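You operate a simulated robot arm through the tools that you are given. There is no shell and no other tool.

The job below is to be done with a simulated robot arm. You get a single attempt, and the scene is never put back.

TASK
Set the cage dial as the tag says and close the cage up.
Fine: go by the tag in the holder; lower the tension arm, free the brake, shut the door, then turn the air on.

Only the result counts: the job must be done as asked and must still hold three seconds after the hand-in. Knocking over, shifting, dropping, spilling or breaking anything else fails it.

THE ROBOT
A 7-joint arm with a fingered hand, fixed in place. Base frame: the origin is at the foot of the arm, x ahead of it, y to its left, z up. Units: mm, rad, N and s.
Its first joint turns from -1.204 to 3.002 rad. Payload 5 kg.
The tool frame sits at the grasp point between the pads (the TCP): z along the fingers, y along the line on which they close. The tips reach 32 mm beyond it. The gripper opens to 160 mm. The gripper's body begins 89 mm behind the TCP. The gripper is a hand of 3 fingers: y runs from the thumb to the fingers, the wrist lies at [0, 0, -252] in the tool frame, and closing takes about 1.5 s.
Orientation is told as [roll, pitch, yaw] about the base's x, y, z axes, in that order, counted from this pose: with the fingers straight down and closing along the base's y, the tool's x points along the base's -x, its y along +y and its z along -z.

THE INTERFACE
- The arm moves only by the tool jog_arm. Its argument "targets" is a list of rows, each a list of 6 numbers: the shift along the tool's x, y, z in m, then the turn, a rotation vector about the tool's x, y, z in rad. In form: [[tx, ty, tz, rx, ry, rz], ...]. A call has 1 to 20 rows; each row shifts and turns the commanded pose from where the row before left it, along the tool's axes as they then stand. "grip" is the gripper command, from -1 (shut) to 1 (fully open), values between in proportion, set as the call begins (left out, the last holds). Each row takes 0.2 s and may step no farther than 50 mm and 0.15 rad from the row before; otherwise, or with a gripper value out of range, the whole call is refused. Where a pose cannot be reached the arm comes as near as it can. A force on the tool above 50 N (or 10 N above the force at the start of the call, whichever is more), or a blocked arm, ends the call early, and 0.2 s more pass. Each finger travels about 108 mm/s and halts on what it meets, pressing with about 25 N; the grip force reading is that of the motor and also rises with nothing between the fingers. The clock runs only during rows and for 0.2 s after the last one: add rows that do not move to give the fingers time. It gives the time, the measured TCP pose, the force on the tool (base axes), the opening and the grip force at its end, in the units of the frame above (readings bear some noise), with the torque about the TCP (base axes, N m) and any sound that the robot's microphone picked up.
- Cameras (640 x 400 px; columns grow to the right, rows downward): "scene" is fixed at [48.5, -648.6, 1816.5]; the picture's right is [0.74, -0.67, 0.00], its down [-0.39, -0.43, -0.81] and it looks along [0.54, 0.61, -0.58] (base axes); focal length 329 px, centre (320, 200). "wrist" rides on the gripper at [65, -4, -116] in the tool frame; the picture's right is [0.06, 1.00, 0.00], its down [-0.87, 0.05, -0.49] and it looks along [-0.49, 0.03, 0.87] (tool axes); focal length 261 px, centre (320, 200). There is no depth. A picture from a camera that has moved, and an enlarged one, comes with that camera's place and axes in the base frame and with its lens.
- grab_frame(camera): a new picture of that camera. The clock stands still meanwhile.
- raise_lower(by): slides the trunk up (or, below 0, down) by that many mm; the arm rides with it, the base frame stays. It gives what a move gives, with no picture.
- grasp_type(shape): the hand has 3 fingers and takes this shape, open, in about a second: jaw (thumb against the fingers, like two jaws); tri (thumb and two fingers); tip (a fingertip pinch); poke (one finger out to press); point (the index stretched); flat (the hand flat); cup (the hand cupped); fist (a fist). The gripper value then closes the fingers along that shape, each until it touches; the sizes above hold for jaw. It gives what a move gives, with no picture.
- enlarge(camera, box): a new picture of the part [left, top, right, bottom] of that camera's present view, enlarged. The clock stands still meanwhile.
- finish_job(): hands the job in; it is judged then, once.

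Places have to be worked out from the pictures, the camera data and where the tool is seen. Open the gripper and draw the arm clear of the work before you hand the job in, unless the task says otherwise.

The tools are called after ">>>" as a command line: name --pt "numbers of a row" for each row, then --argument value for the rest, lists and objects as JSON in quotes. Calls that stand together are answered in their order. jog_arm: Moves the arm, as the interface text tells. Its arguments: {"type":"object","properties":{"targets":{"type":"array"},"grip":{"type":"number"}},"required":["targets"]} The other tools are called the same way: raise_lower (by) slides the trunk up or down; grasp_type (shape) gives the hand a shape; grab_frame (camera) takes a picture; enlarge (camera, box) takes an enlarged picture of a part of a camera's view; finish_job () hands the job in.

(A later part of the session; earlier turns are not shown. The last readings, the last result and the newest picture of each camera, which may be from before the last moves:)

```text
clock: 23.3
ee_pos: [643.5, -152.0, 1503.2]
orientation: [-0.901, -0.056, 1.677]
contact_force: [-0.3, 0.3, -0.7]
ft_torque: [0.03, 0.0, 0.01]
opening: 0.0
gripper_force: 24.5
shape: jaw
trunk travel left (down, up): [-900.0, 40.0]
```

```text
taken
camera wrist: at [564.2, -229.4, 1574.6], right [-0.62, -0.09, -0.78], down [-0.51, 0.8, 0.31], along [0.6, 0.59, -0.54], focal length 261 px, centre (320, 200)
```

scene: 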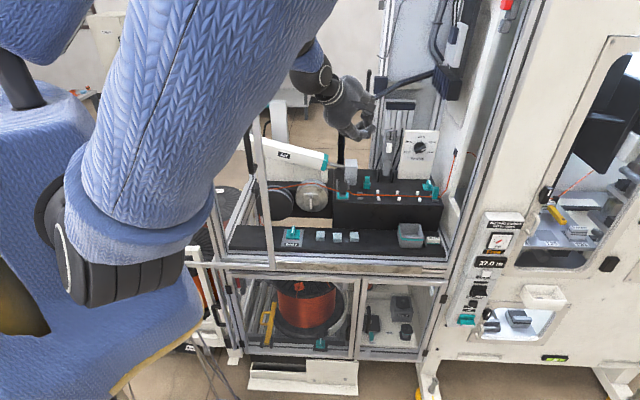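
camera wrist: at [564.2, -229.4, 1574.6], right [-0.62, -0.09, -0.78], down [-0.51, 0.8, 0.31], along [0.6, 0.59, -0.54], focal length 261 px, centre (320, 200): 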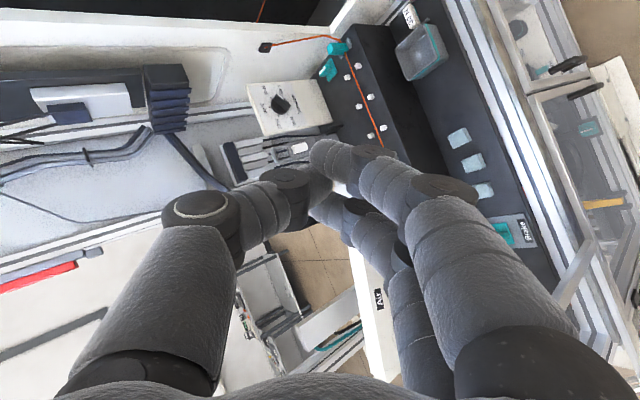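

The other direction was free for 3 rad and the elbow went up nicely. I continue rolling until the camera is upright.

>>> jog_arm --pt "0 0 0 0 0 -0.15" --pt "0 0 0 0 0 -0.15" --pt "0 0 0 0 0 -0.15" --pt "0 0 0 0 0 -0.15" --pt "0 0 0 0 0 -0.15" --pt "0 0 0 0 0 -0.15" --pt "0 0 0 0 0 -0.15" --pt "0 0 0 0 0 -0.15" --pt "0 0 0 0 0 -0.15" --pt "0 0 0 0 0 -0.15"

>>> grab_frame --camera "scene"

>>> grab_frame --camera "wrist"

```text
clock: 25.5
ee_pos: [643.3, -152.6, 1503.9]
orientation: [-0.177, 0.889, 3.065]
contact_force: [0.8, 0.1, 0.1]
ft_torque: [0.02, -0.03, 0.0]
opening: 0.1
gripper_force: 25.0
shape: jaw
trunk travel left (down, up): [-900.0, 40.0]
```

```text
taken
```

scene: 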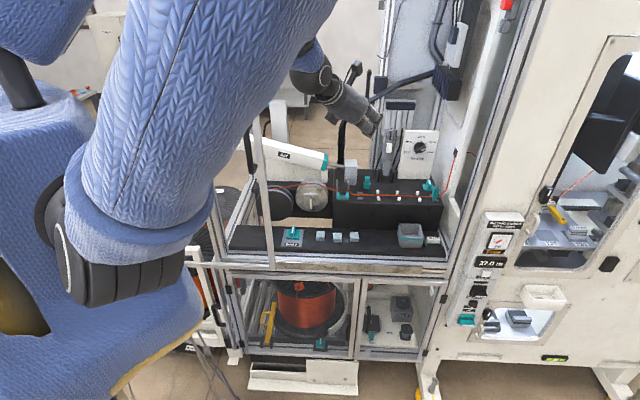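

```text
taken
camera wrist: at [595.6, -164.0, 1626.1], right [0.1, -0.99, -0.06], down [-0.92, -0.07, -0.37], along [0.37, 0.1, -0.93], focal length 261 px, centre (320, 200)
```

wrist: 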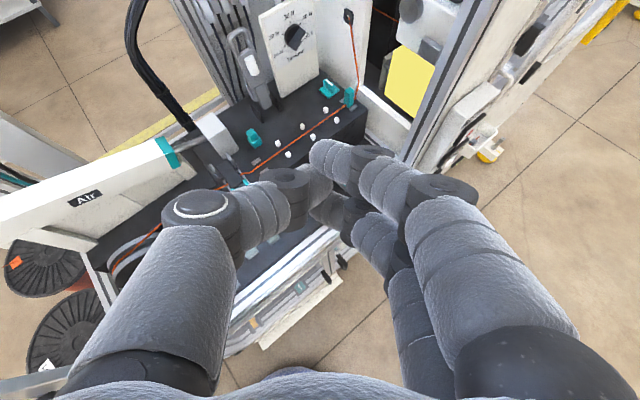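

Now the elbow is up and the camera upright—a much better posture. I level the hand, turn it partly toward the cage and move in above the tension arm.

>>> jog_arm --pt "0 0 0 0 0 -0.142" --pt "0 0 0 0.1175 0 -0.0933" --pt "0 0 0 0.1175 0 -0.0933" --pt "0 0 0 0.1175 0 -0.0933" --pt "0.0171 0.0058 0.0403 0 0 0" --pt "0.0171 0.0058 0.0403 0 0 0" --pt "0.0171 0.0058 0.0403 0 0 0" --pt "0.0171 0.0058 0.0403 0 0 0" --pt "0.0171 0.0058 0.0403 0 0 0" --pt "0.0171 0.0058 0.0403 0 0 0"

>>> grab_frame --camera "scene"

>>> grab_frame --camera "wrist"

```text
clock: 27.7
ee_pos: [876.6, -37.3, 1431.0]
orientation: [-0.002, 0.899, -2.545]
contact_force: [-0.6, 0.4, -0.7]
ft_torque: [-0.02, 0.03, 0.01]
opening: 0.0
gripper_force: 25.6
shape: jaw
trunk travel left (down, up): [-900.0, 40.0]
```

```text
taken
```

scene: 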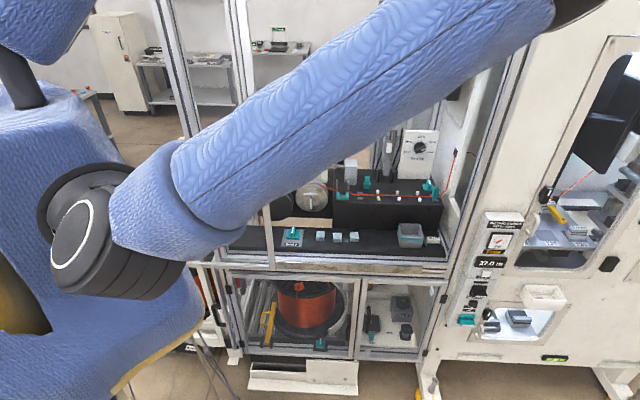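

```text
taken
camera wrist: at [834.0, -61.0, 1554.2], right [0.59, -0.8, 0.05], down [-0.73, -0.57, -0.37], along [0.33, 0.19, -0.93], focal length 261 px, centre (320, 200)
```

wrist: 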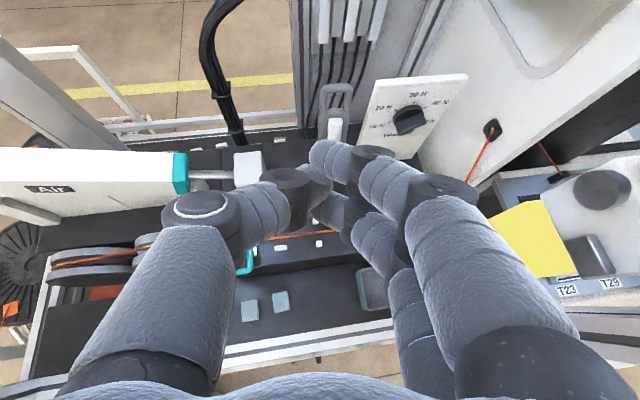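

The loop of the tension arm is visible just ahead of the fingertips. I enlarge to fix its position.

>>> enlarge --camera "wrist" --box '[270, 50, 430, 150]'

```text
4.00 times, centred on (350, 100) of wrist
camera zoom: at [834.0, -61.0, 1554.2], right [0.59, -0.8, 0.05], down [-0.73, -0.57, -0.37], along [0.33, 0.19, -0.93], focal length 1043 px, centre (200, 600)
```

zoom: 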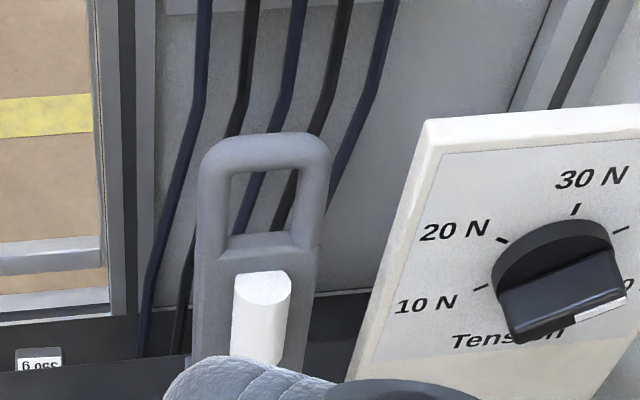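

With this view the loop top works out at about (1080,79,1279), arm leaning slightly back. I lift the fingers 80 mm and advance so they pass over the loop.

>>> jog_arm --pt "0.04 0.009 0 0 0 0" --pt "0.041 0.009 0 0 0 0" --pt "0 0 0.045 0 0 0" --pt "0 0 0.045 0 0 0" --pt "0 0 0.045 0 0 0" --pt "0 0 0.045 0 0 0"

>>> grab_frame --camera "scene"

>>> grab_frame --camera "wrist"

```text
clock: 29.1
ee_pos: [980.0, -7.3, 1410.7]
orientation: [-0.004, 0.902, -2.543]
contact_force: [0.2, 0.0, -0.6]
ft_torque: [0.01, -0.03, 0.06]
opening: 0.2
gripper_force: 25.1
shape: jaw
out of reach, approached as far as the arm can: row 4, 5, 6
trunk travel left (down, up): [-900.0, 40.0]
```

```text
taken
```

scene: 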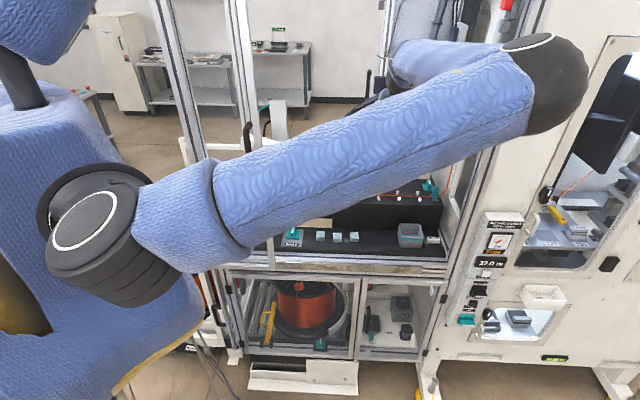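

```text
taken
camera wrist: at [937.9, -30.5, 1533.2], right [0.6, -0.8, 0.05], down [-0.73, -0.57, -0.38], along [0.33, 0.19, -0.93], focal length 261 px, centre (320, 200)
```

wrist: 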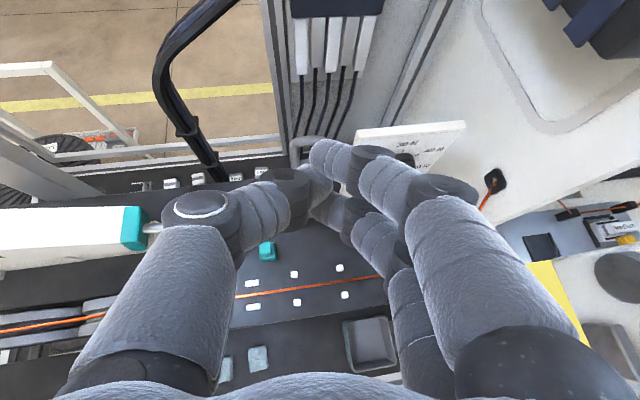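

The same limit appears with either hand roll, so it is tied to shoulder height. I retract out of the cage and try a much lower trunk.

>>> jog_arm --pt "-0.0194 -0.0089 -0.0425 0 0 0" --pt "-0.0194 -0.0089 -0.0425 0 0 0" --pt "-0.0194 -0.0089 -0.0425 0 0 0" --pt "-0.0194 -0.0089 -0.0425 0 0 0" --pt "-0.0194 -0.0089 -0.0425 0 0 0" --pt "-0.0194 -0.0089 -0.0425 0 0 0" --pt "-0.0194 -0.0089 -0.0425 0 0 0" --pt "-0.0194 -0.0089 -0.0425 0 0 0"

>>> raise_lower --by -250

>>> grab_frame --camera "scene"

```text
clock: 30.9
ee_pos: [633.3, -154.1, 1502.4]
orientation: [-0.001, 0.903, -2.543]
contact_force: [-0.1, -0.4, 0.3]
ft_torque: [0.03, 0.0, 0.01]
opening: 0.0
gripper_force: 24.8
shape: jaw
trunk travel left (down, up): [-900.0, 40.0]
```

```text
clock: 33.5
ee_pos: [637.5, -151.8, 1251.8]
orientation: [-0.001, 0.902, -2.543]
contact_force: [-0.6, -0.2, -0.4]
ft_torque: [0.02, -0.01, -0.02]
opening: 0.0
gripper_force: 25.4
shape: jaw
trunk travel left (down, up): [-650.0, 290.0]
```

```text
taken
```

scene: 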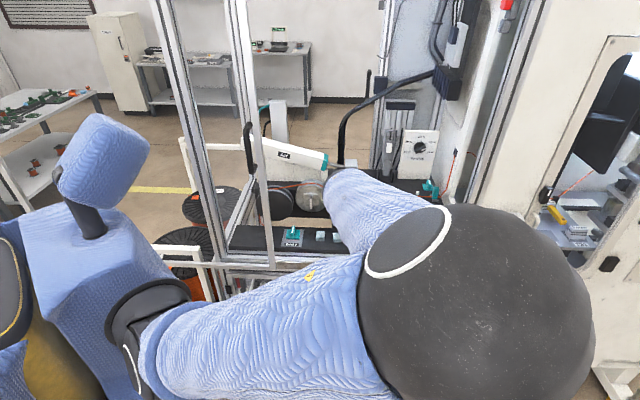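

The lower trunk puts the elbow up. I now go forward and up toward the tension arm's loop from this stance.

>>> jog_arm --pt "0.0371 0.006 0.025 0 0 0" --pt "0.0371 0.006 0.025 0 0 0" --pt "0.0371 0.006 0.025 0 0 0" --pt "0.0371 0.006 0.025 0 0 0" --pt "0.0371 0.006 0.025 0 0 0" --pt "0.0371 0.006 0.025 0 0 0" --pt "0.0371 0.006 0.025 0 0 0" --pt "0.0371 0.006 0.025 0 0 0" --pt "0.0371 0.006 0.025 0 0 0"

>>> grab_frame --camera "scene"

>>> grab_frame --camera "wrist"

```text
clock: 35.5
ee_pos: [948.3, -6.3, 1360.4]
orientation: [-0.003, 0.899, -2.547]
contact_force: [-0.2, -0.1, 0.6]
ft_torque: [0.04, -0.02, 0.01]
opening: 0.1
gripper_force: 25.7
shape: jaw
out of reach, approached as far as the arm can: row 8, 9
trunk travel left (down, up): [-650.0, 290.0]
```

```text
taken
```

scene: 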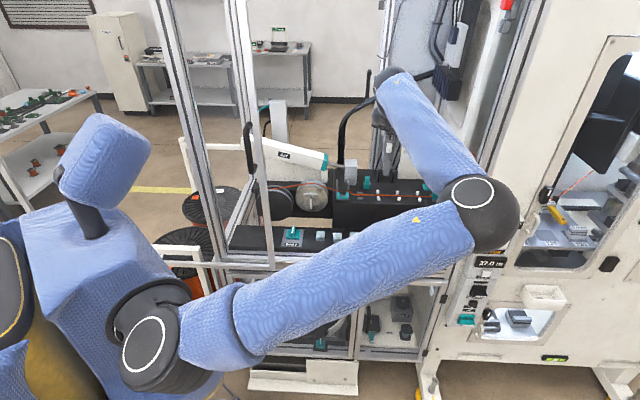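

```text
taken
camera wrist: at [907.1, -31.0, 1483.6], right [0.59, -0.8, 0.05], down [-0.73, -0.57, -0.38], along [0.33, 0.19, -0.93], focal length 261 px, centre (320, 200)
```

wrist: 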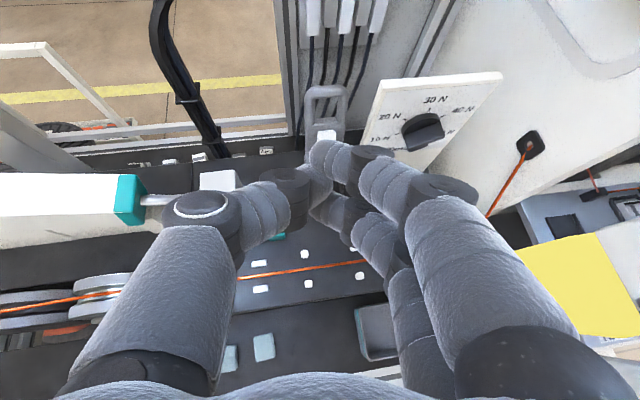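

The reach limit is about 870 mm from the shoulder to the wrist, so for the far loop the tool must point nearly straight out. I test a more radial, more horizontal tool direction here.

>>> jog_arm --pt "0 0 -0.02 -0.0978 0 0.0778" --pt "0 0 -0.02 -0.0978 0 0.0778" --pt "0 0 0 -0.0978 0 0.0778" --pt "0 0 0 -0.0978 0 0.0778" --pt "0 0 0 0 0.15 0" --pt "0 0 0 0 0.15 0" --pt "0 0 0 0 0.15 0"

>>> grab_frame --camera "scene"

>>> grab_frame --camera "wrist"

```text
clock: 37.0
ee_pos: [920.1, -90.4, 1379.9]
orientation: [-0.013, 1.352, -2.993]
contact_force: [-0.4, 0.4, -0.8]
ft_torque: [0.0, 0.03, -0.01]
opening: 0.0
gripper_force: 25.1
shape: jaw
out of reach, approached as far as the arm can: row 1, 2, 3, 4
trunk travel left (down, up): [-650.0, 290.0]
```

```text
taken
```

scene: 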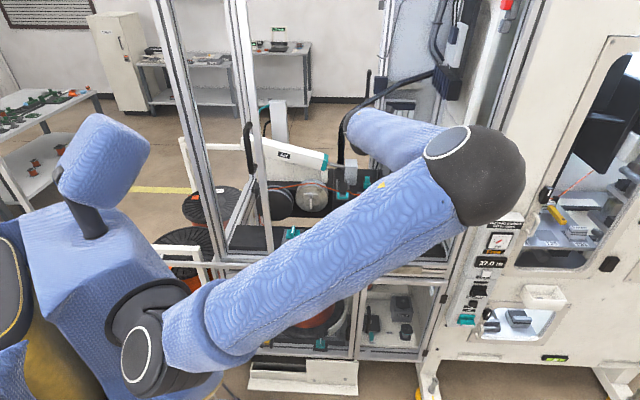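

```text
taken
camera wrist: at [822.3, -100.4, 1468.2], right [0.17, -0.98, 0.06], down [-0.65, -0.16, -0.74], along [0.74, 0.09, -0.67], focal length 261 px, centre (320, 200)
```

wrist: 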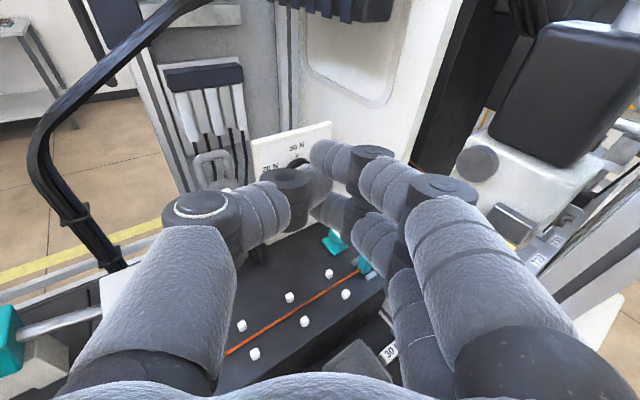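

No limit hit in the tilt rows. I test how far forward-left this direction can go at this safe height.

>>> jog_arm --pt "0.0091 -0.0089 0.0408 0 0 0" --pt "0.0091 -0.0089 0.0408 0 0 0" --pt "0.0091 -0.0089 0.0408 0 0 0"

>>> grab_frame --camera "scene"

```text
clock: 37.9
ee_pos: [1036.7, -54.5, 1374.8]
orientation: [-0.018, 1.349, -3.0]
contact_force: [0.5, -0.6, 0.2]
ft_torque: [-0.05, 0.04, 0.04]
opening: 0.2
gripper_force: 25.7
shape: jaw
out of reach, approached as far as the arm can: row 3
trunk travel left (down, up): [-650.0, 290.0]
```

```text
taken
```

scene: 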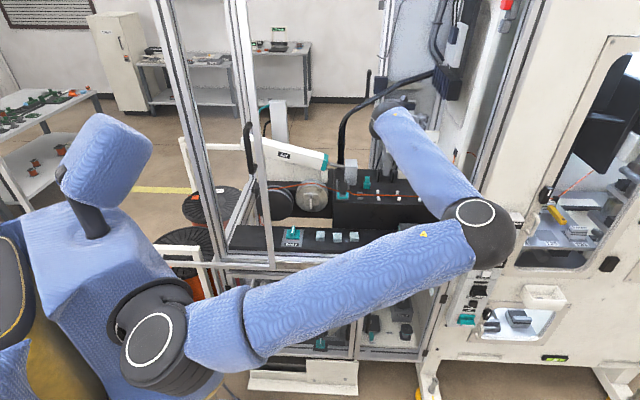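

The elbow always swings to the right, which seems to waste reach. I retract and turn the tool to point slightly right, to see if the elbow swings over to the left or up.

>>> jog_arm --pt "-0.0041 0.005 -0.0435 0 0 0" --pt "-0.0041 0.005 -0.0435 0 0 0" --pt "-0.0041 0.005 -0.0435 0 0 0" --pt "-0.0041 0.005 -0.0435 0 0 0" --pt "-0.0041 0.005 -0.0435 0 0 0" --pt "-0.0041 0.005 -0.0435 0 0 0" --pt "-0.0041 0.005 -0.0435 0 0 0" --pt "-0.0041 0.005 -0.0435 0 0 0" --pt "-0.0041 0.005 -0.0435 0 0 0" --pt "0 0 0 -0.1463 0 0.0329" --pt "0 0 0 -0.1463 0 0.0329" --pt "0 0 0 -0.1463 0 0.0329" --pt "0 0 0 -0.1463 0 0.0329" --pt "0 0 0 -0.1463 0 0.0329" --pt "0 0 0 -0.1463 0 0.0329"

>>> grab_frame --camera "scene"

```text
clock: 41.0
ee_pos: [677.6, -331.1, 1480.0]
orientation: [-0.063, 1.323, 2.602]
contact_force: [-0.7, -0.4, 0.1]
ft_torque: [0.0, 0.02, -0.02]
opening: 0.0
gripper_force: 24.4
shape: jaw
out of reach, approached as far as the arm can: row 9, 11, 12, 13, 14, 15
trunk travel left (down, up): [-650.0, 290.0]
```

```text
taken
```

scene: 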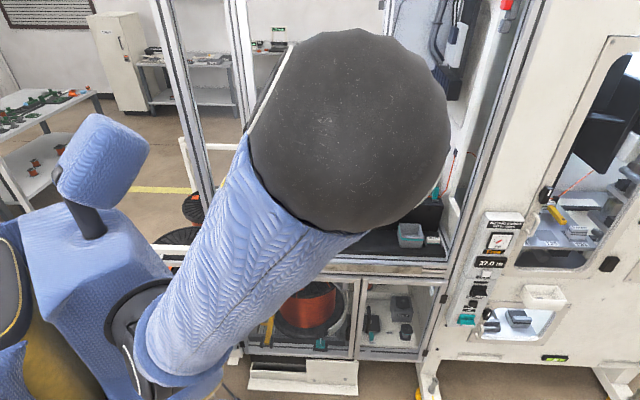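

The elbow is still on the right with the first joint near its stop. I bring the hand back close and high with the tool more downward—where the arm flipped before—to get the elbow over to the left.

>>> jog_arm --pt "0 0 0 0 -0.15 0" --pt "0 0 0 0 -0.15 0" --pt "0 0 0 0 -0.15 0" --pt "0 0 0 0 -0.15 0" --pt "0 0 -0.03 0 0 0" --pt "0 0 -0.03 0 0 0" --pt "-0.03 0 -0.02 0 0 0" --pt "-0.03 0 -0.02 0 0 0"

>>> grab_frame --camera "scene"

```text
clock: 42.9
ee_pos: [578.1, -276.4, 1516.4]
orientation: [-0.02, 0.724, 2.649]
contact_force: [0.2, 0.2, 0.3]
ft_torque: [0.0, -0.02, 0.02]
opening: 0.1
gripper_force: 25.3
shape: jaw
trunk travel left (down, up): [-650.0, 290.0]
```

```text
taken
```

scene: 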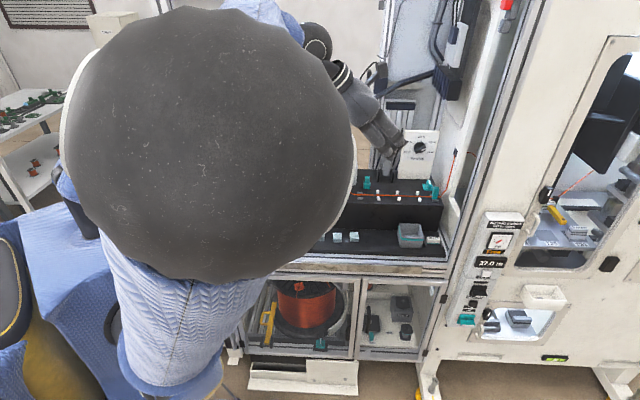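

The elbow is now nearly overhead. I retract further so it swings past the top.

>>> jog_arm --pt "-0.032 0.0117 -0.0283 0 0 0" --pt "-0.032 0.0117 -0.0283 0 0 0" --pt "-0.032 0.0117 -0.0283 0 0 0" --pt "0 0 0 -0.0993 0 0.1124"

>>> grab_frame --camera "scene"

```text
clock: 43.9
ee_pos: [447.6, -277.1, 1495.6]
orientation: [-0.047, 0.715, 2.501]
contact_force: [0.4, -0.3, 0.3]
ft_torque: [0.04, -0.01, -0.01]
opening: 0.0
gripper_force: 25.1
shape: jaw
out of reach, approached as far as the arm can: row 4
trunk travel left (down, up): [-650.0, 290.0]
```

```text
taken
```

scene: 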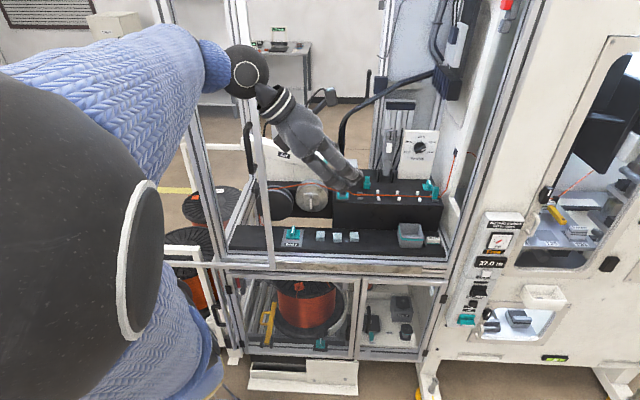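

The elbow is passing over the top. I shift the wrist a bit to the left and back to complete the swing.

>>> jog_arm --pt "0 -0.03 -0.01 0 0 0" --pt "0 -0.03 -0.01 0 0 0" --pt "0 -0.03 -0.01 0 0 0" --pt "0 -0.03 -0.01 0 0 0"

>>> grab_frame --camera "scene"

```text
clock: 44.9
ee_pos: [475.4, -264.8, 1465.8]
orientation: [-0.042, 0.715, 2.501]
contact_force: [0.2, -0.5, -0.9]
ft_torque: [-0.03, -0.01, -0.05]
opening: 0.2
gripper_force: 25.0
shape: jaw
out of reach, approached as far as the arm can: row 1, 2, 3, 4
trunk travel left (down, up): [-650.0, 290.0]
```

```text
taken
```

scene: 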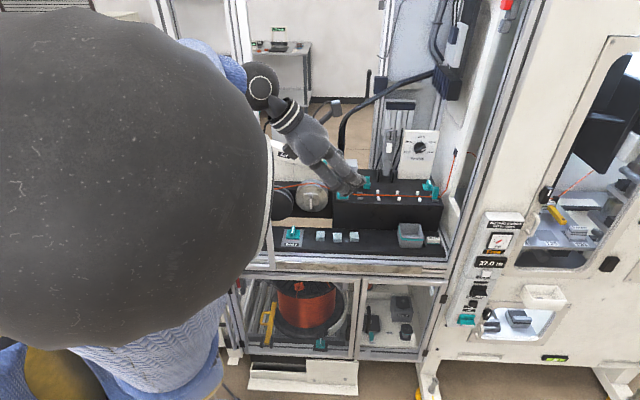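

The fold is at its limit. To learn the arm's real reach, I point the tool down and go out in the free area in front of the machine, watching how the elbow poses.

>>> jog_arm --pt "0 0 0 0 -0.143 0" --pt "0 0 0 0 -0.143 0" --pt "0 0 0 0 -0.143 0" --pt "0 0 0 0 -0.143 0" --pt "0 0 0 0 -0.143 0" --pt "0.0283 -0.0115 0.0333 0 0 0" --pt "0.0283 -0.0115 0.0333 0 0 0" --pt "0.0283 -0.0115 0.0333 0 0 0" --pt "0.0283 -0.0115 0.0333 0 0 0" --pt "0.0283 -0.0115 0.0333 0 0 0" --pt "0.0283 -0.0115 0.0333 0 0 0" --pt "0.0283 -0.0115 0.0333 0 0 0" --pt "0.0283 -0.0115 0.0333 0 0 0" --pt "0.0283 -0.0115 0.0333 0 0 0" --pt "0.0283 -0.0115 0.0333 0 0 0" --pt "0.0283 -0.0115 0.0333 0 0 0"

>>> grab_frame --camera "scene"

```text
clock: 48.2
ee_pos: [809.2, -346.0, 1099.2]
orientation: [-0.017, 0.005, 2.514]
contact_force: [-0.3, -0.1, -0.8]
ft_torque: [0.0, 0.08, -0.02]
opening: 0.1
gripper_force: 25.0
shape: jaw
trunk travel left (down, up): [-650.0, 290.0]
```

```text
taken
```

scene: 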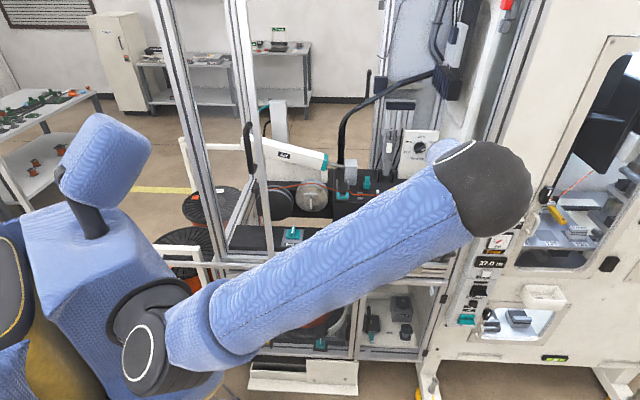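

No limit yet. I continue outward to see where the arm stops.

>>> jog_arm --pt "0.035 0 0 0 0 0" --pt "0.035 0 0 0 0 0" --pt "0.035 0 0 0 0 0"

>>> grab_frame --camera "scene"

>>> grab_frame --camera "wrist"

```text
clock: 49.0
ee_pos: [891.5, -407.0, 1102.3]
orientation: [-0.014, 0.006, 2.514]
contact_force: [1.5, 0.2, -0.1]
ft_torque: [0.0, 0.01, 0.0]
opening: 0.2
gripper_force: 25.0
shape: jaw
trunk travel left (down, up): [-650.0, 290.0]
```

```text
taken
```

scene: 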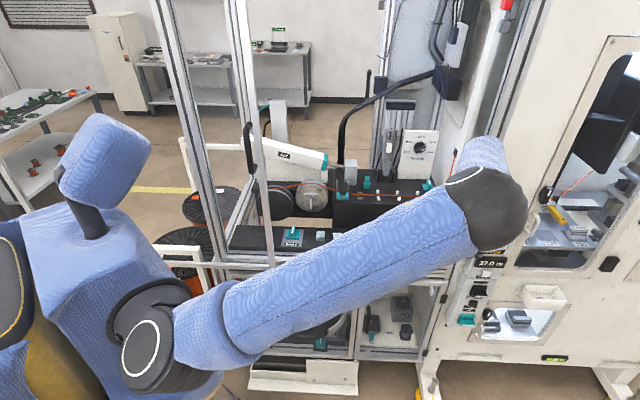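

```text
taken
camera wrist: at [947.4, -441.5, 1218.5], right [-0.54, -0.84, -0.01], down [-0.74, 0.46, 0.49], along [-0.4, 0.27, -0.87], focal length 261 px, centre (320, 200)
```

wrist: 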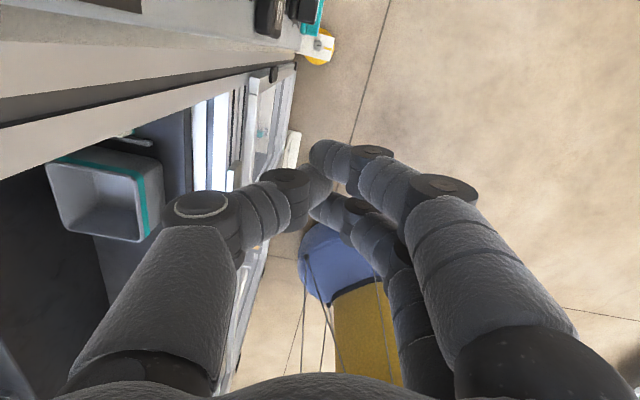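

In this direction the arm reaches 980 mm, so elsewhere the shoulder must be in a flipped configuration that hits a joint stop. I'll retract, drop the trunk and lift the hand high so the upper arm can pass through vertical to the other side.

>>> jog_arm --pt "-0.0375 0.0108 -0.0208 0 0 0" --pt "-0.0375 0.0108 -0.0208 0 0 0" --pt "-0.0375 0.0108 -0.0208 0 0 0" --pt "-0.0375 0.0108 -0.0208 0 0 0" --pt "-0.0375 0.0108 -0.0208 0 0 0" --pt "-0.0375 0.0108 -0.0208 0 0 0" --pt "-0.0375 0.0108 -0.0208 0 0 0" --pt "-0.0375 0.0108 -0.0208 0 0 0" --pt "-0.0375 0.0108 -0.0208 0 0 0" --pt "-0.0375 0.0108 -0.0208 0 0 0" --pt "-0.0375 0.0108 -0.0208 0 0 0" --pt "-0.0375 0.0108 -0.0208 0 0 0"

>>> raise_lower --by -350

>>> grab_frame --camera "scene"

```text
clock: 51.6
ee_pos: [444.3, -246.9, 1349.2]
orientation: [-0.015, 0.009, 2.512]
contact_force: [-0.5, -0.6, 1.0]
ft_torque: [-0.05, -0.01, -0.01]
opening: 0.1
gripper_force: 24.7
shape: jaw
trunk travel left (down, up): [-650.0, 290.0]
```

```text
clock: 55.1
ee_pos: [447.0, -247.2, 997.6]
orientation: [-0.015, 0.007, 2.513]
contact_force: [0.9, -0.5, 0.4]
ft_torque: [0.01, 0.03, -0.01]
opening: 0.0
gripper_force: 24.6
shape: jaw
trunk travel left (down, up): [-300.0, 640.0]
```

```text
taken
```

scene: 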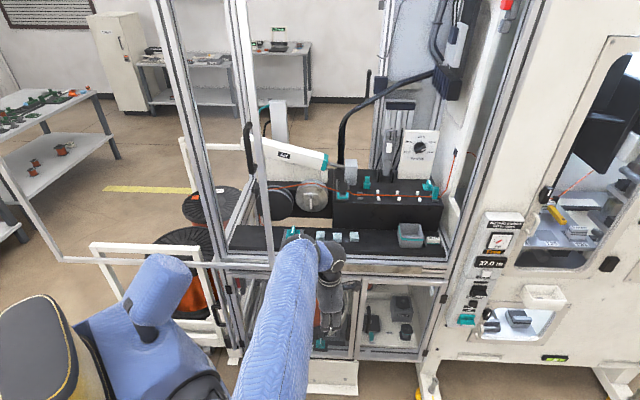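

The trunk is low now and the door (about 800 mm wide, sliding) is fully visible. I lift the hand high above the shoulder.

>>> jog_arm --pt "0 0 -0.04 0 0 0" --pt "0 0 -0.04 0 0 0" --pt "0 0 -0.04 0 0 0" --pt "0 0 -0.04 0 0 0" --pt "0 0 -0.04 0 0 0" --pt "0 0 -0.04 0 0 0" --pt "0 0 -0.04 0 0 0" --pt "0 0 -0.04 0 0 0" --pt "0 0 -0.04 0 0 0" --pt "0 0 -0.04 0 0 0"

>>> grab_frame --camera "scene"

```text
clock: 57.3
ee_pos: [413.2, -238.2, 1139.8]
orientation: [-0.022, 0.007, 2.513]
contact_force: [-0.2, -0.6, -0.8]
ft_torque: [0.02, 0.02, 0.01]
opening: 0.1
gripper_force: 24.8
shape: jaw
out of reach, approached as far as the arm can: row 4, 5, 6, 7, 8, 9, 10
trunk travel left (down, up): [-300.0, 640.0]
```

```text
taken
```

scene: 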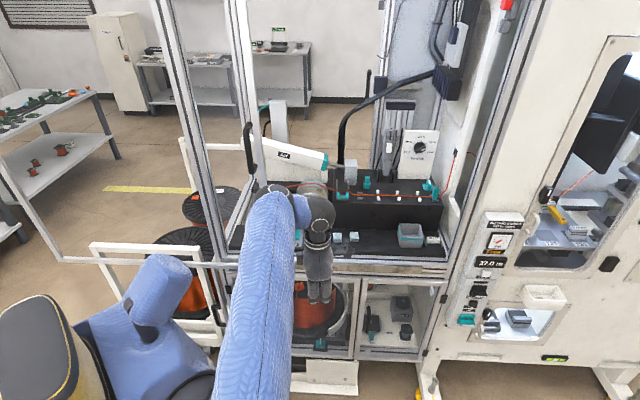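

The wrist bend is limiting with the tool straight down. I swing the tool outward while holding the wrist in place, then raise.

>>> jog_arm --pt "0.0378 0 0 0 0.15 0" --pt "0.0378 0 0 0 0.15 0" --pt "0.0378 0 0 0 0.15 0" --pt "0.0378 0 0 0 0.15 0" --pt "0.0378 0 0 0 0.15 0" --pt "0.0378 0 0 0 0.15 0" --pt "0.0378 0 0 0 0.15 0" --pt "0.0378 0 0 0 0.15 0" --pt "0.0373 0 -0.0145 0 0 0" --pt "0.0373 0 -0.0145 0 0 0" --pt "0.0373 0 -0.0145 0 0 0" --pt "0.0373 0 -0.0145 0 0 0" --pt "0.0373 0 -0.0145 0 0 0" --pt "0.0373 0 -0.0145 0 0 0" --pt "0.0373 0 -0.0145 0 0 0" --pt "0.0373 0 -0.0145 0 0 0"

>>> grab_frame --camera "scene"

```text
clock: 60.7
ee_pos: [608.4, -519.3, 1516.8]
orientation: [-0.059, 1.217, 2.475]
contact_force: [-0.3, 0.5, 1.1]
ft_torque: [0.0, -0.01, 0.01]
opening: 0.0
gripper_force: 25.2
shape: jaw
out of reach, approached as far as the arm can: row 3, 5, 8, 9, 10, 11, 12, 13, 14, 15, 16
trunk travel left (down, up): [-300.0, 640.0]
```

```text
taken
```

scene: 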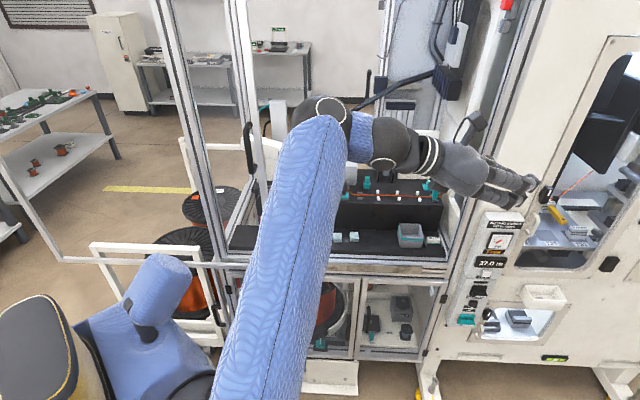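

The arm has now re-posed with the elbow up and in front. I turn the tool back toward straight ahead and move in front of the cage to see whether this configuration holds.

>>> jog_arm --pt "0 0 0 0.1251 0 -0.0463" --pt "0 0 0 0.1251 0 -0.0463" --pt "0 0 0 0.1251 0 -0.0463" --pt "0 0 0 0.1251 0 -0.0463" --pt "0 0 0 0.1251 0 -0.0463" --pt "-0.0042 -0.037 0.0218 0 0 0" --pt "-0.0042 -0.037 0.0218 0 0 0" --pt "-0.0042 -0.037 0.0218 0 0 0" --pt "-0.0042 -0.037 0.0218 0 0 0" --pt "-0.0042 -0.037 0.0218 0 0 0" --pt "-0.0042 -0.037 0.0218 0 0 0"

>>> grab_frame --camera "scene"

>>> grab_frame --camera "wrist"

```text
clock: 63.1
ee_pos: [714.7, -291.0, 1453.5]
orientation: [-0.054, 1.216, 3.132]
contact_force: [0.1, -0.5, -0.6]
ft_torque: [0.0, -0.03, -0.01]
opening: 0.0
gripper_force: 24.8
shape: jaw
trunk travel left (down, up): [-300.0, 640.0]
```

```text
taken
```

scene: 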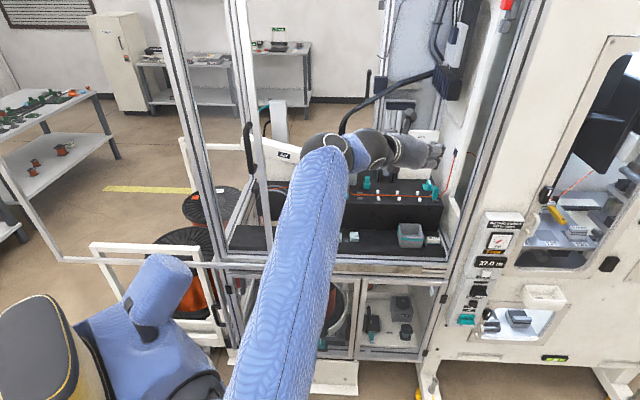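

```text
taken
camera wrist: at [631.0, -290.5, 1555.2], right [0.06, -1.0, 0.04], down [-0.76, -0.07, -0.65], along [0.65, 0.01, -0.76], focal length 261 px, centre (320, 200)
```

wrist: 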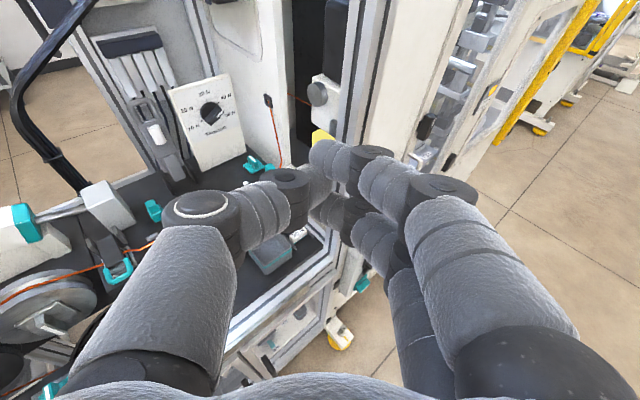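

This configuration holds with no limits flagged. I raise the trunk somewhat, turn the tool inward and approach the tension arm again.

>>> raise_lower --by 200

>>> jog_arm --pt "0 0 0 0.1407 0 -0.052" --pt "0 0 0 0.1407 0 -0.052" --pt "0 0 0 0.1407 0 -0.052" --pt "0 0 0 0.1407 0 -0.052" --pt "0 0 0 0 -0.15 0" --pt "0 0 0 0 -0.15 0" --pt "0.0065 -0.0095 0.0423 0 0 0" --pt "0.0065 -0.0095 0.0423 0 0 0" --pt "0.0065 -0.0095 0.0423 0 0 0" --pt "0.0065 -0.0095 0.0423 0 0 0" --pt "0.0065 -0.0095 0.0423 0 0 0" --pt "0.0065 -0.0095 0.0423 0 0 0" --pt "0.0065 -0.0095 0.0423 0 0 0"

>>> grab_frame --camera "scene"

>>> grab_frame --camera "wrist"

```text
clock: 65.2
ee_pos: [714.0, -291.8, 1654.3]
orientation: [-0.051, 1.219, 3.132]
contact_force: [-0.2, -0.5, 0.7]
ft_torque: [-0.02, 0.0, -0.01]
opening: 0.0
gripper_force: 25.1
shape: jaw
trunk travel left (down, up): [-500.0, 440.0]
```

```text
clock: 68.0
ee_pos: [863.4, -109.9, 1529.2]
orientation: [-0.023, 0.929, -2.522]
contact_force: [-1.2, -0.4, 0.6]
ft_torque: [0.0, -0.05, -0.01]
opening: 0.0
gripper_force: 24.9
shape: jaw
out of reach, approached as far as the arm can: row 13
trunk travel left (down, up): [-500.0, 440.0]
```

```text
taken
```

scene: 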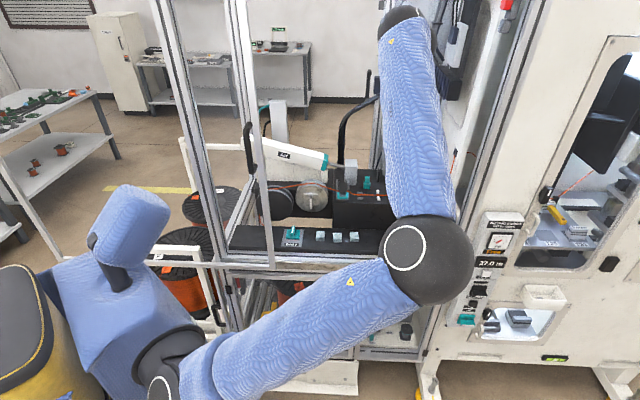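

```text
taken
camera wrist: at [820.3, -137.1, 1651.4], right [0.62, -0.78, 0.04], down [-0.7, -0.58, -0.4], along [0.34, 0.23, -0.91], focal length 261 px, centre (320, 200)
```

wrist: 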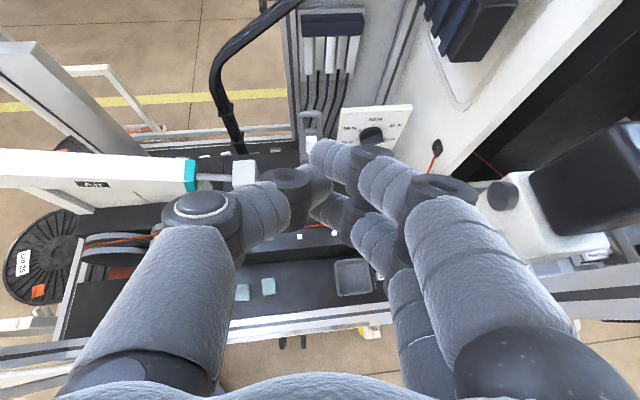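

Again the elbow went right, and every stop so far has the wrist near the cage's front plane. I'll check this at the nearer brake: first retract out of the cage, then raise the trunk and set the tool nearly vertical.

>>> jog_arm --pt "-0.0345 -0.0206 -0.0103 0 0 0" --pt "-0.0345 -0.0206 -0.0103 0 0 0" --pt "-0.0345 -0.0206 -0.0103 0 0 0" --pt "-0.0345 -0.0206 -0.0103 0 0 0" --pt "-0.0345 -0.0206 -0.0103 0 0 0" --pt "-0.0345 -0.0206 -0.0103 0 0 0"

>>> raise_lower --by 200

>>> jog_arm --pt "0 0 0.03 0.12 0 -0.09" --pt "0 0 0.03 0 -0.145 0" --pt "0 0 0.03 0 -0.145 0" --pt "0 0 0.03 0 -0.145 0" --pt "0 0 0.03 0 -0.145 0" --pt "0 0 0.03 0 -0.145 0" --pt "0 0 0.04 0 0 0" --pt "0 0 0.04 0 0 0"

>>> grab_frame --camera "scene"

>>> grab_frame --camera "wrist"

```text
clock: 69.4
ee_pos: [651.2, -111.6, 1401.0]
orientation: [-0.023, 0.93, -2.522]
contact_force: [-1.3, 0.9, 0.2]
ft_torque: [-0.01, -0.02, 0.02]
opening: 0.0
gripper_force: 25.4
shape: jaw
trunk travel left (down, up): [-500.0, 440.0]
```

```text
clock: 71.6
ee_pos: [652.3, -111.9, 1601.1]
orientation: [-0.023, 0.929, -2.522]
contact_force: [0.0, -0.4, 0.1]
ft_torque: [-0.01, -0.03, -0.01]
opening: 0.0
gripper_force: 24.9
shape: jaw
trunk travel left (down, up): [-700.0, 240.0]
```

```text
clock: 73.4
ee_pos: [702.9, -88.7, 1350.9]
orientation: [-0.018, 0.201, -2.356]
contact_force: [-0.1, 0.1, -0.8]
ft_torque: [0.0, 0.08, 0.0]
opening: 0.0
gripper_force: 24.5
shape: jaw
out of reach, approached as far as the arm can: row 5, 6
trunk travel left (down, up): [-700.0, 240.0]
```

```text
taken
```

scene: 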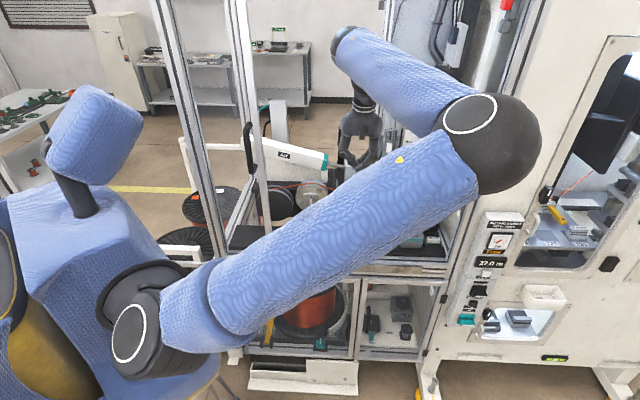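

```text
taken
camera wrist: at [731.5, -56.7, 1476.8], right [0.75, -0.66, 0.0], down [-0.63, -0.72, 0.31], along [-0.21, -0.23, -0.95], focal length 261 px, centre (320, 200)
```

wrist: 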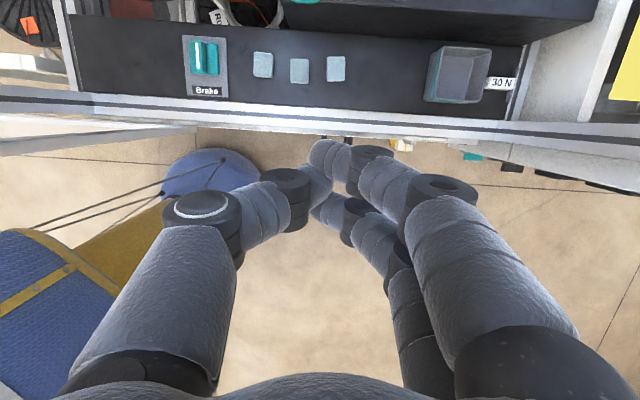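

The whole arm is visible and clear here; the brake knob triangulates to about (630,165,930). I move the hand toward a point above it.

>>> jog_arm --pt "0.0084 -0.0257 0.0302 0 0 0" --pt "0.0084 -0.0257 0.0302 0 0 0" --pt "0.0084 -0.0257 0.0302 0 0 0" --pt "0.0084 -0.0257 0.0302 0 0 0" --pt "0.0084 -0.0257 0.0302 0 0 0" --pt "0.0084 -0.0257 0.0302 0 0 0" --pt "0.0084 -0.0257 0.0302 0 0 0" --pt "0.0084 -0.0257 0.0302 0 0 0"

>>> grab_frame --camera "scene"

>>> grab_frame --camera "wrist"

```text
clock: 75.2
ee_pos: [618.3, -34.2, 1198.8]
orientation: [-0.016, 0.203, -2.354]
contact_force: [0.1, 0.0, -0.3]
ft_torque: [0.01, 0.01, 0.02]
opening: 0.0
gripper_force: 25.1
shape: jaw
out of reach, approached as far as the arm can: row 1, 2, 3, 4, 5, 6, 7, 8
trunk travel left (down, up): [-700.0, 240.0]
```

```text
taken
```

scene: 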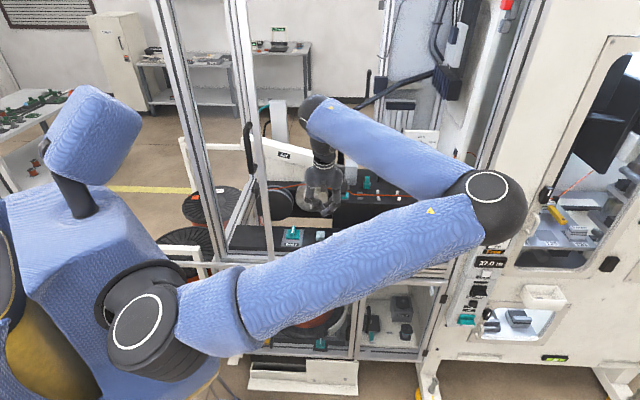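

```text
taken
camera wrist: at [646.3, -2.3, 1325.6], right [0.75, -0.66, 0.0], down [-0.63, -0.72, 0.3], along [-0.2, -0.23, -0.95], focal length 261 px, centre (320, 200)
```

wrist: 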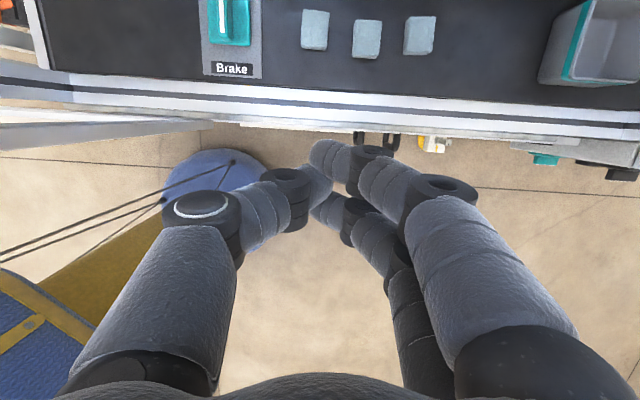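

Even here, well inside the radius, the arm is stuck: the shoulder disc shows the first joint's axis is lateral, like a human shoulder, and the arm is in a raised "chicken-wing" posture. I raise the trunk and lower the hand below shoulder height so the elbow can drop into a natural elbow-down posture.

>>> raise_lower --by 240

>>> jog_arm --pt "-0.03 0.01 0.03 0 0 0" --pt "-0.03 0.01 0.03 0 0 0" --pt "-0.03 0.01 0.03 0 0 0" --pt "-0.008 0 0.0392 0 0 0" --pt "-0.008 0 0.0392 0 0 0" --pt "-0.008 0 0.0392 0 0 0" --pt "-0.008 0 0.0392 0 0 0" --pt "-0.008 0 0.0392 0 0 0" --pt "-0.008 0 0.0392 0 0 0" --pt "-0.008 0 0.0392 0 0 0" --pt "-0.008 0 0.0392 0 0 0"

>>> grab_frame --camera "scene"

```text
clock: 77.7
ee_pos: [618.3, -34.0, 1440.4]
orientation: [-0.014, 0.205, -2.355]
contact_force: [0.1, -0.3, 0.2]
ft_torque: [0.01, -0.03, 0.01]
opening: 0.2
gripper_force: 25.0
shape: jaw
trunk travel left (down, up): [-940.0, 0.0]
```

```text
clock: 80.1
ee_pos: [580.8, -168.8, 1071.9]
orientation: [-0.014, 0.205, -2.355]
contact_force: [-0.4, 0.1, 0.4]
ft_torque: [0.0, 0.0, 0.02]
opening: 0.4
gripper_force: 25.0
shape: jaw
out of reach, approached as far as the arm can: row 8, 9, 10, 11
trunk travel left (down, up): [-940.0, 0.0]
```

```text
taken
```

scene: 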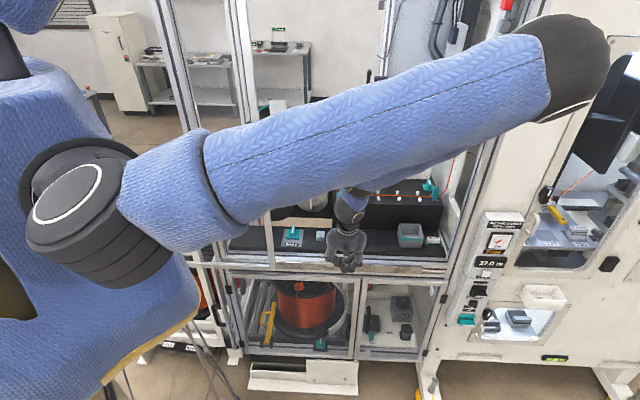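

The elbow stays pinned in a corner of its shoulder limits. I'll swing the hand out to the robot's right side with the tool pointing right-forward, to bring the upper arm through pure "right" and out of the flipped family.

>>> jog_arm --pt "0 0 -0.02 -0.0284 0 0.1361" --pt "0 0 -0.02 -0.0284 0 0.1361" --pt "0 0 -0.02 -0.0284 0 0.1361" --pt "0 0 0 -0.0284 0 0.1361" --pt "0 0 0 -0.0284 0 0.1361" --pt "0 0 0 -0.0284 0 0.1361" --pt "0 0 0 -0.0284 0 0.1361" --pt "0 0 0 -0.0284 0 0.1361" --pt "0 0 0 -0.0284 0 0.1361" --pt "0 0 0 -0.0284 0 0.1361" --pt "0 0 0 0 0.15 0" --pt "0 0 0 0 0.15 0" --pt "0 0 0 0 0.15 0" --pt "0 0 0 0 0.15 0" --pt "0 0 0 0 0.15 0" --pt "0 0 0 0 0.15 0" --pt "0 0 0 0 0.15 0"

>>> grab_frame --camera "scene"

>>> grab_frame --camera "wrist"

```text
clock: 83.7
ee_pos: [745.4, -496.0, 1203.7]
orientation: [-0.026, 1.209, 2.537]
contact_force: [-0.7, 0.3, 0.7]
ft_torque: [-0.02, -0.01, 0.02]
opening: 0.1
gripper_force: 25.0
shape: jaw
out of reach, approached as far as the arm can: row 7, 8, 9, 10, 11, 12, 13, 14, 15, 16, 17
trunk travel left (down, up): [-940.0, 0.0]
```

```text
taken
```

scene: 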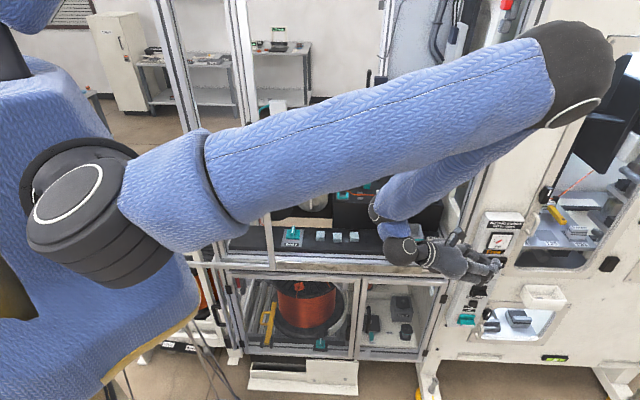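

```text
taken
camera wrist: at [677.6, -445.3, 1305.8], right [-0.53, -0.85, 0.05], down [-0.67, 0.38, -0.64], along [0.52, -0.37, -0.77], focal length 261 px, centre (320, 200)
```

wrist: 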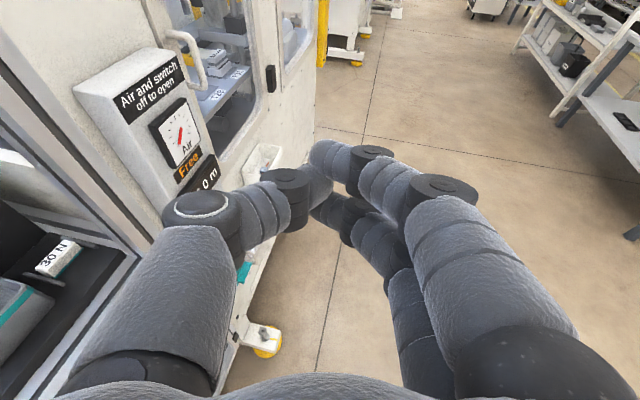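

The panel gauge and free floor on the right are visible. I carry the hand out to the right side and back.

>>> jog_arm --pt "0.0071 0.0409 -0.0158 0 0 0" --pt "0.0071 0.0409 -0.0158 0 0 0" --pt "0.0071 0.0409 -0.0158 0 0 0" --pt "0.0071 0.0409 -0.0158 0 0 0" --pt "0.0071 0.0409 -0.0158 0 0 0" --pt "0.0071 0.0409 -0.0158 0 0 0" --pt "0.0071 0.0409 -0.0158 0 0 0" --pt "0.0071 0.0409 -0.0158 0 0 0" --pt "0.0071 0.0409 -0.0158 0 0 0"

>>> grab_frame --camera "scene"

>>> grab_frame --camera "wrist"

```text
clock: 85.7
ee_pos: [455.2, -750.1, 1290.0]
orientation: [-0.012, 1.241, 2.529]
contact_force: [-0.5, -0.5, 0.6]
ft_torque: [0.0, -0.04, 0.07]
opening: 0.0
gripper_force: 24.9
shape: jaw
out of reach, approached as far as the arm can: row 1, 3
trunk travel left (down, up): [-940.0, 0.0]
```

```text
taken
```

scene: 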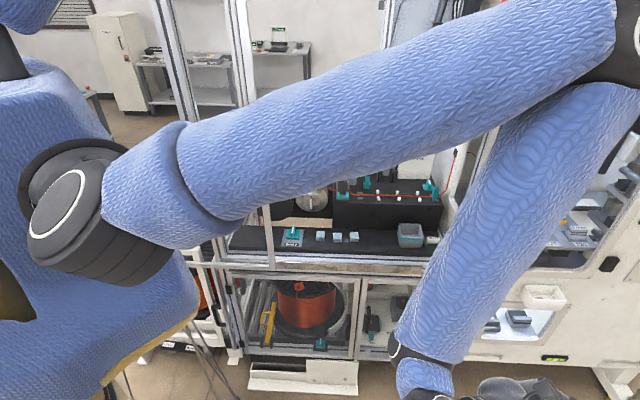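

```text
taken
camera wrist: at [385.4, -695.8, 1389.2], right [-0.55, -0.83, 0.05], down [-0.64, 0.38, -0.66], along [0.53, -0.4, -0.75], focal length 261 px, centre (320, 200)
```

wrist: 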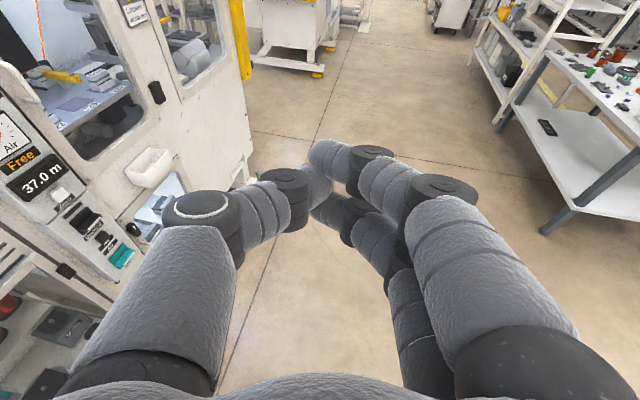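

The elbow is rotating outward. I continue pulling the wrist back and down on the robot's right side.

>>> jog_arm --pt "-0.0272 0.0255 -0.0178 0 0 0" --pt "-0.0272 0.0255 -0.0178 0 0 0" --pt "-0.0272 0.0255 -0.0178 0 0 0" --pt "-0.0272 0.0255 -0.0178 0 0 0" --pt "-0.0272 0.0255 -0.0178 0 0 0" --pt "-0.0272 0.0255 -0.0178 0 0 0"

>>> grab_frame --camera "scene"

```text
clock: 87.1
ee_pos: [341.8, -785.0, 1180.4]
orientation: [0.034, 1.231, 2.541]
contact_force: [0.7, 0.2, 0.6]
ft_torque: [-0.02, -0.01, 0.0]
opening: 0.0
gripper_force: 24.9
shape: jaw
out of reach, approached as far as the arm can: row 4, 5, 6
trunk travel left (down, up): [-940.0, 0.0]
```

```text
taken
```

scene: 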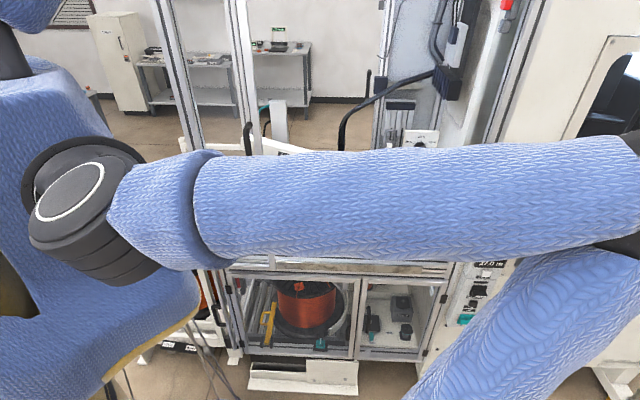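

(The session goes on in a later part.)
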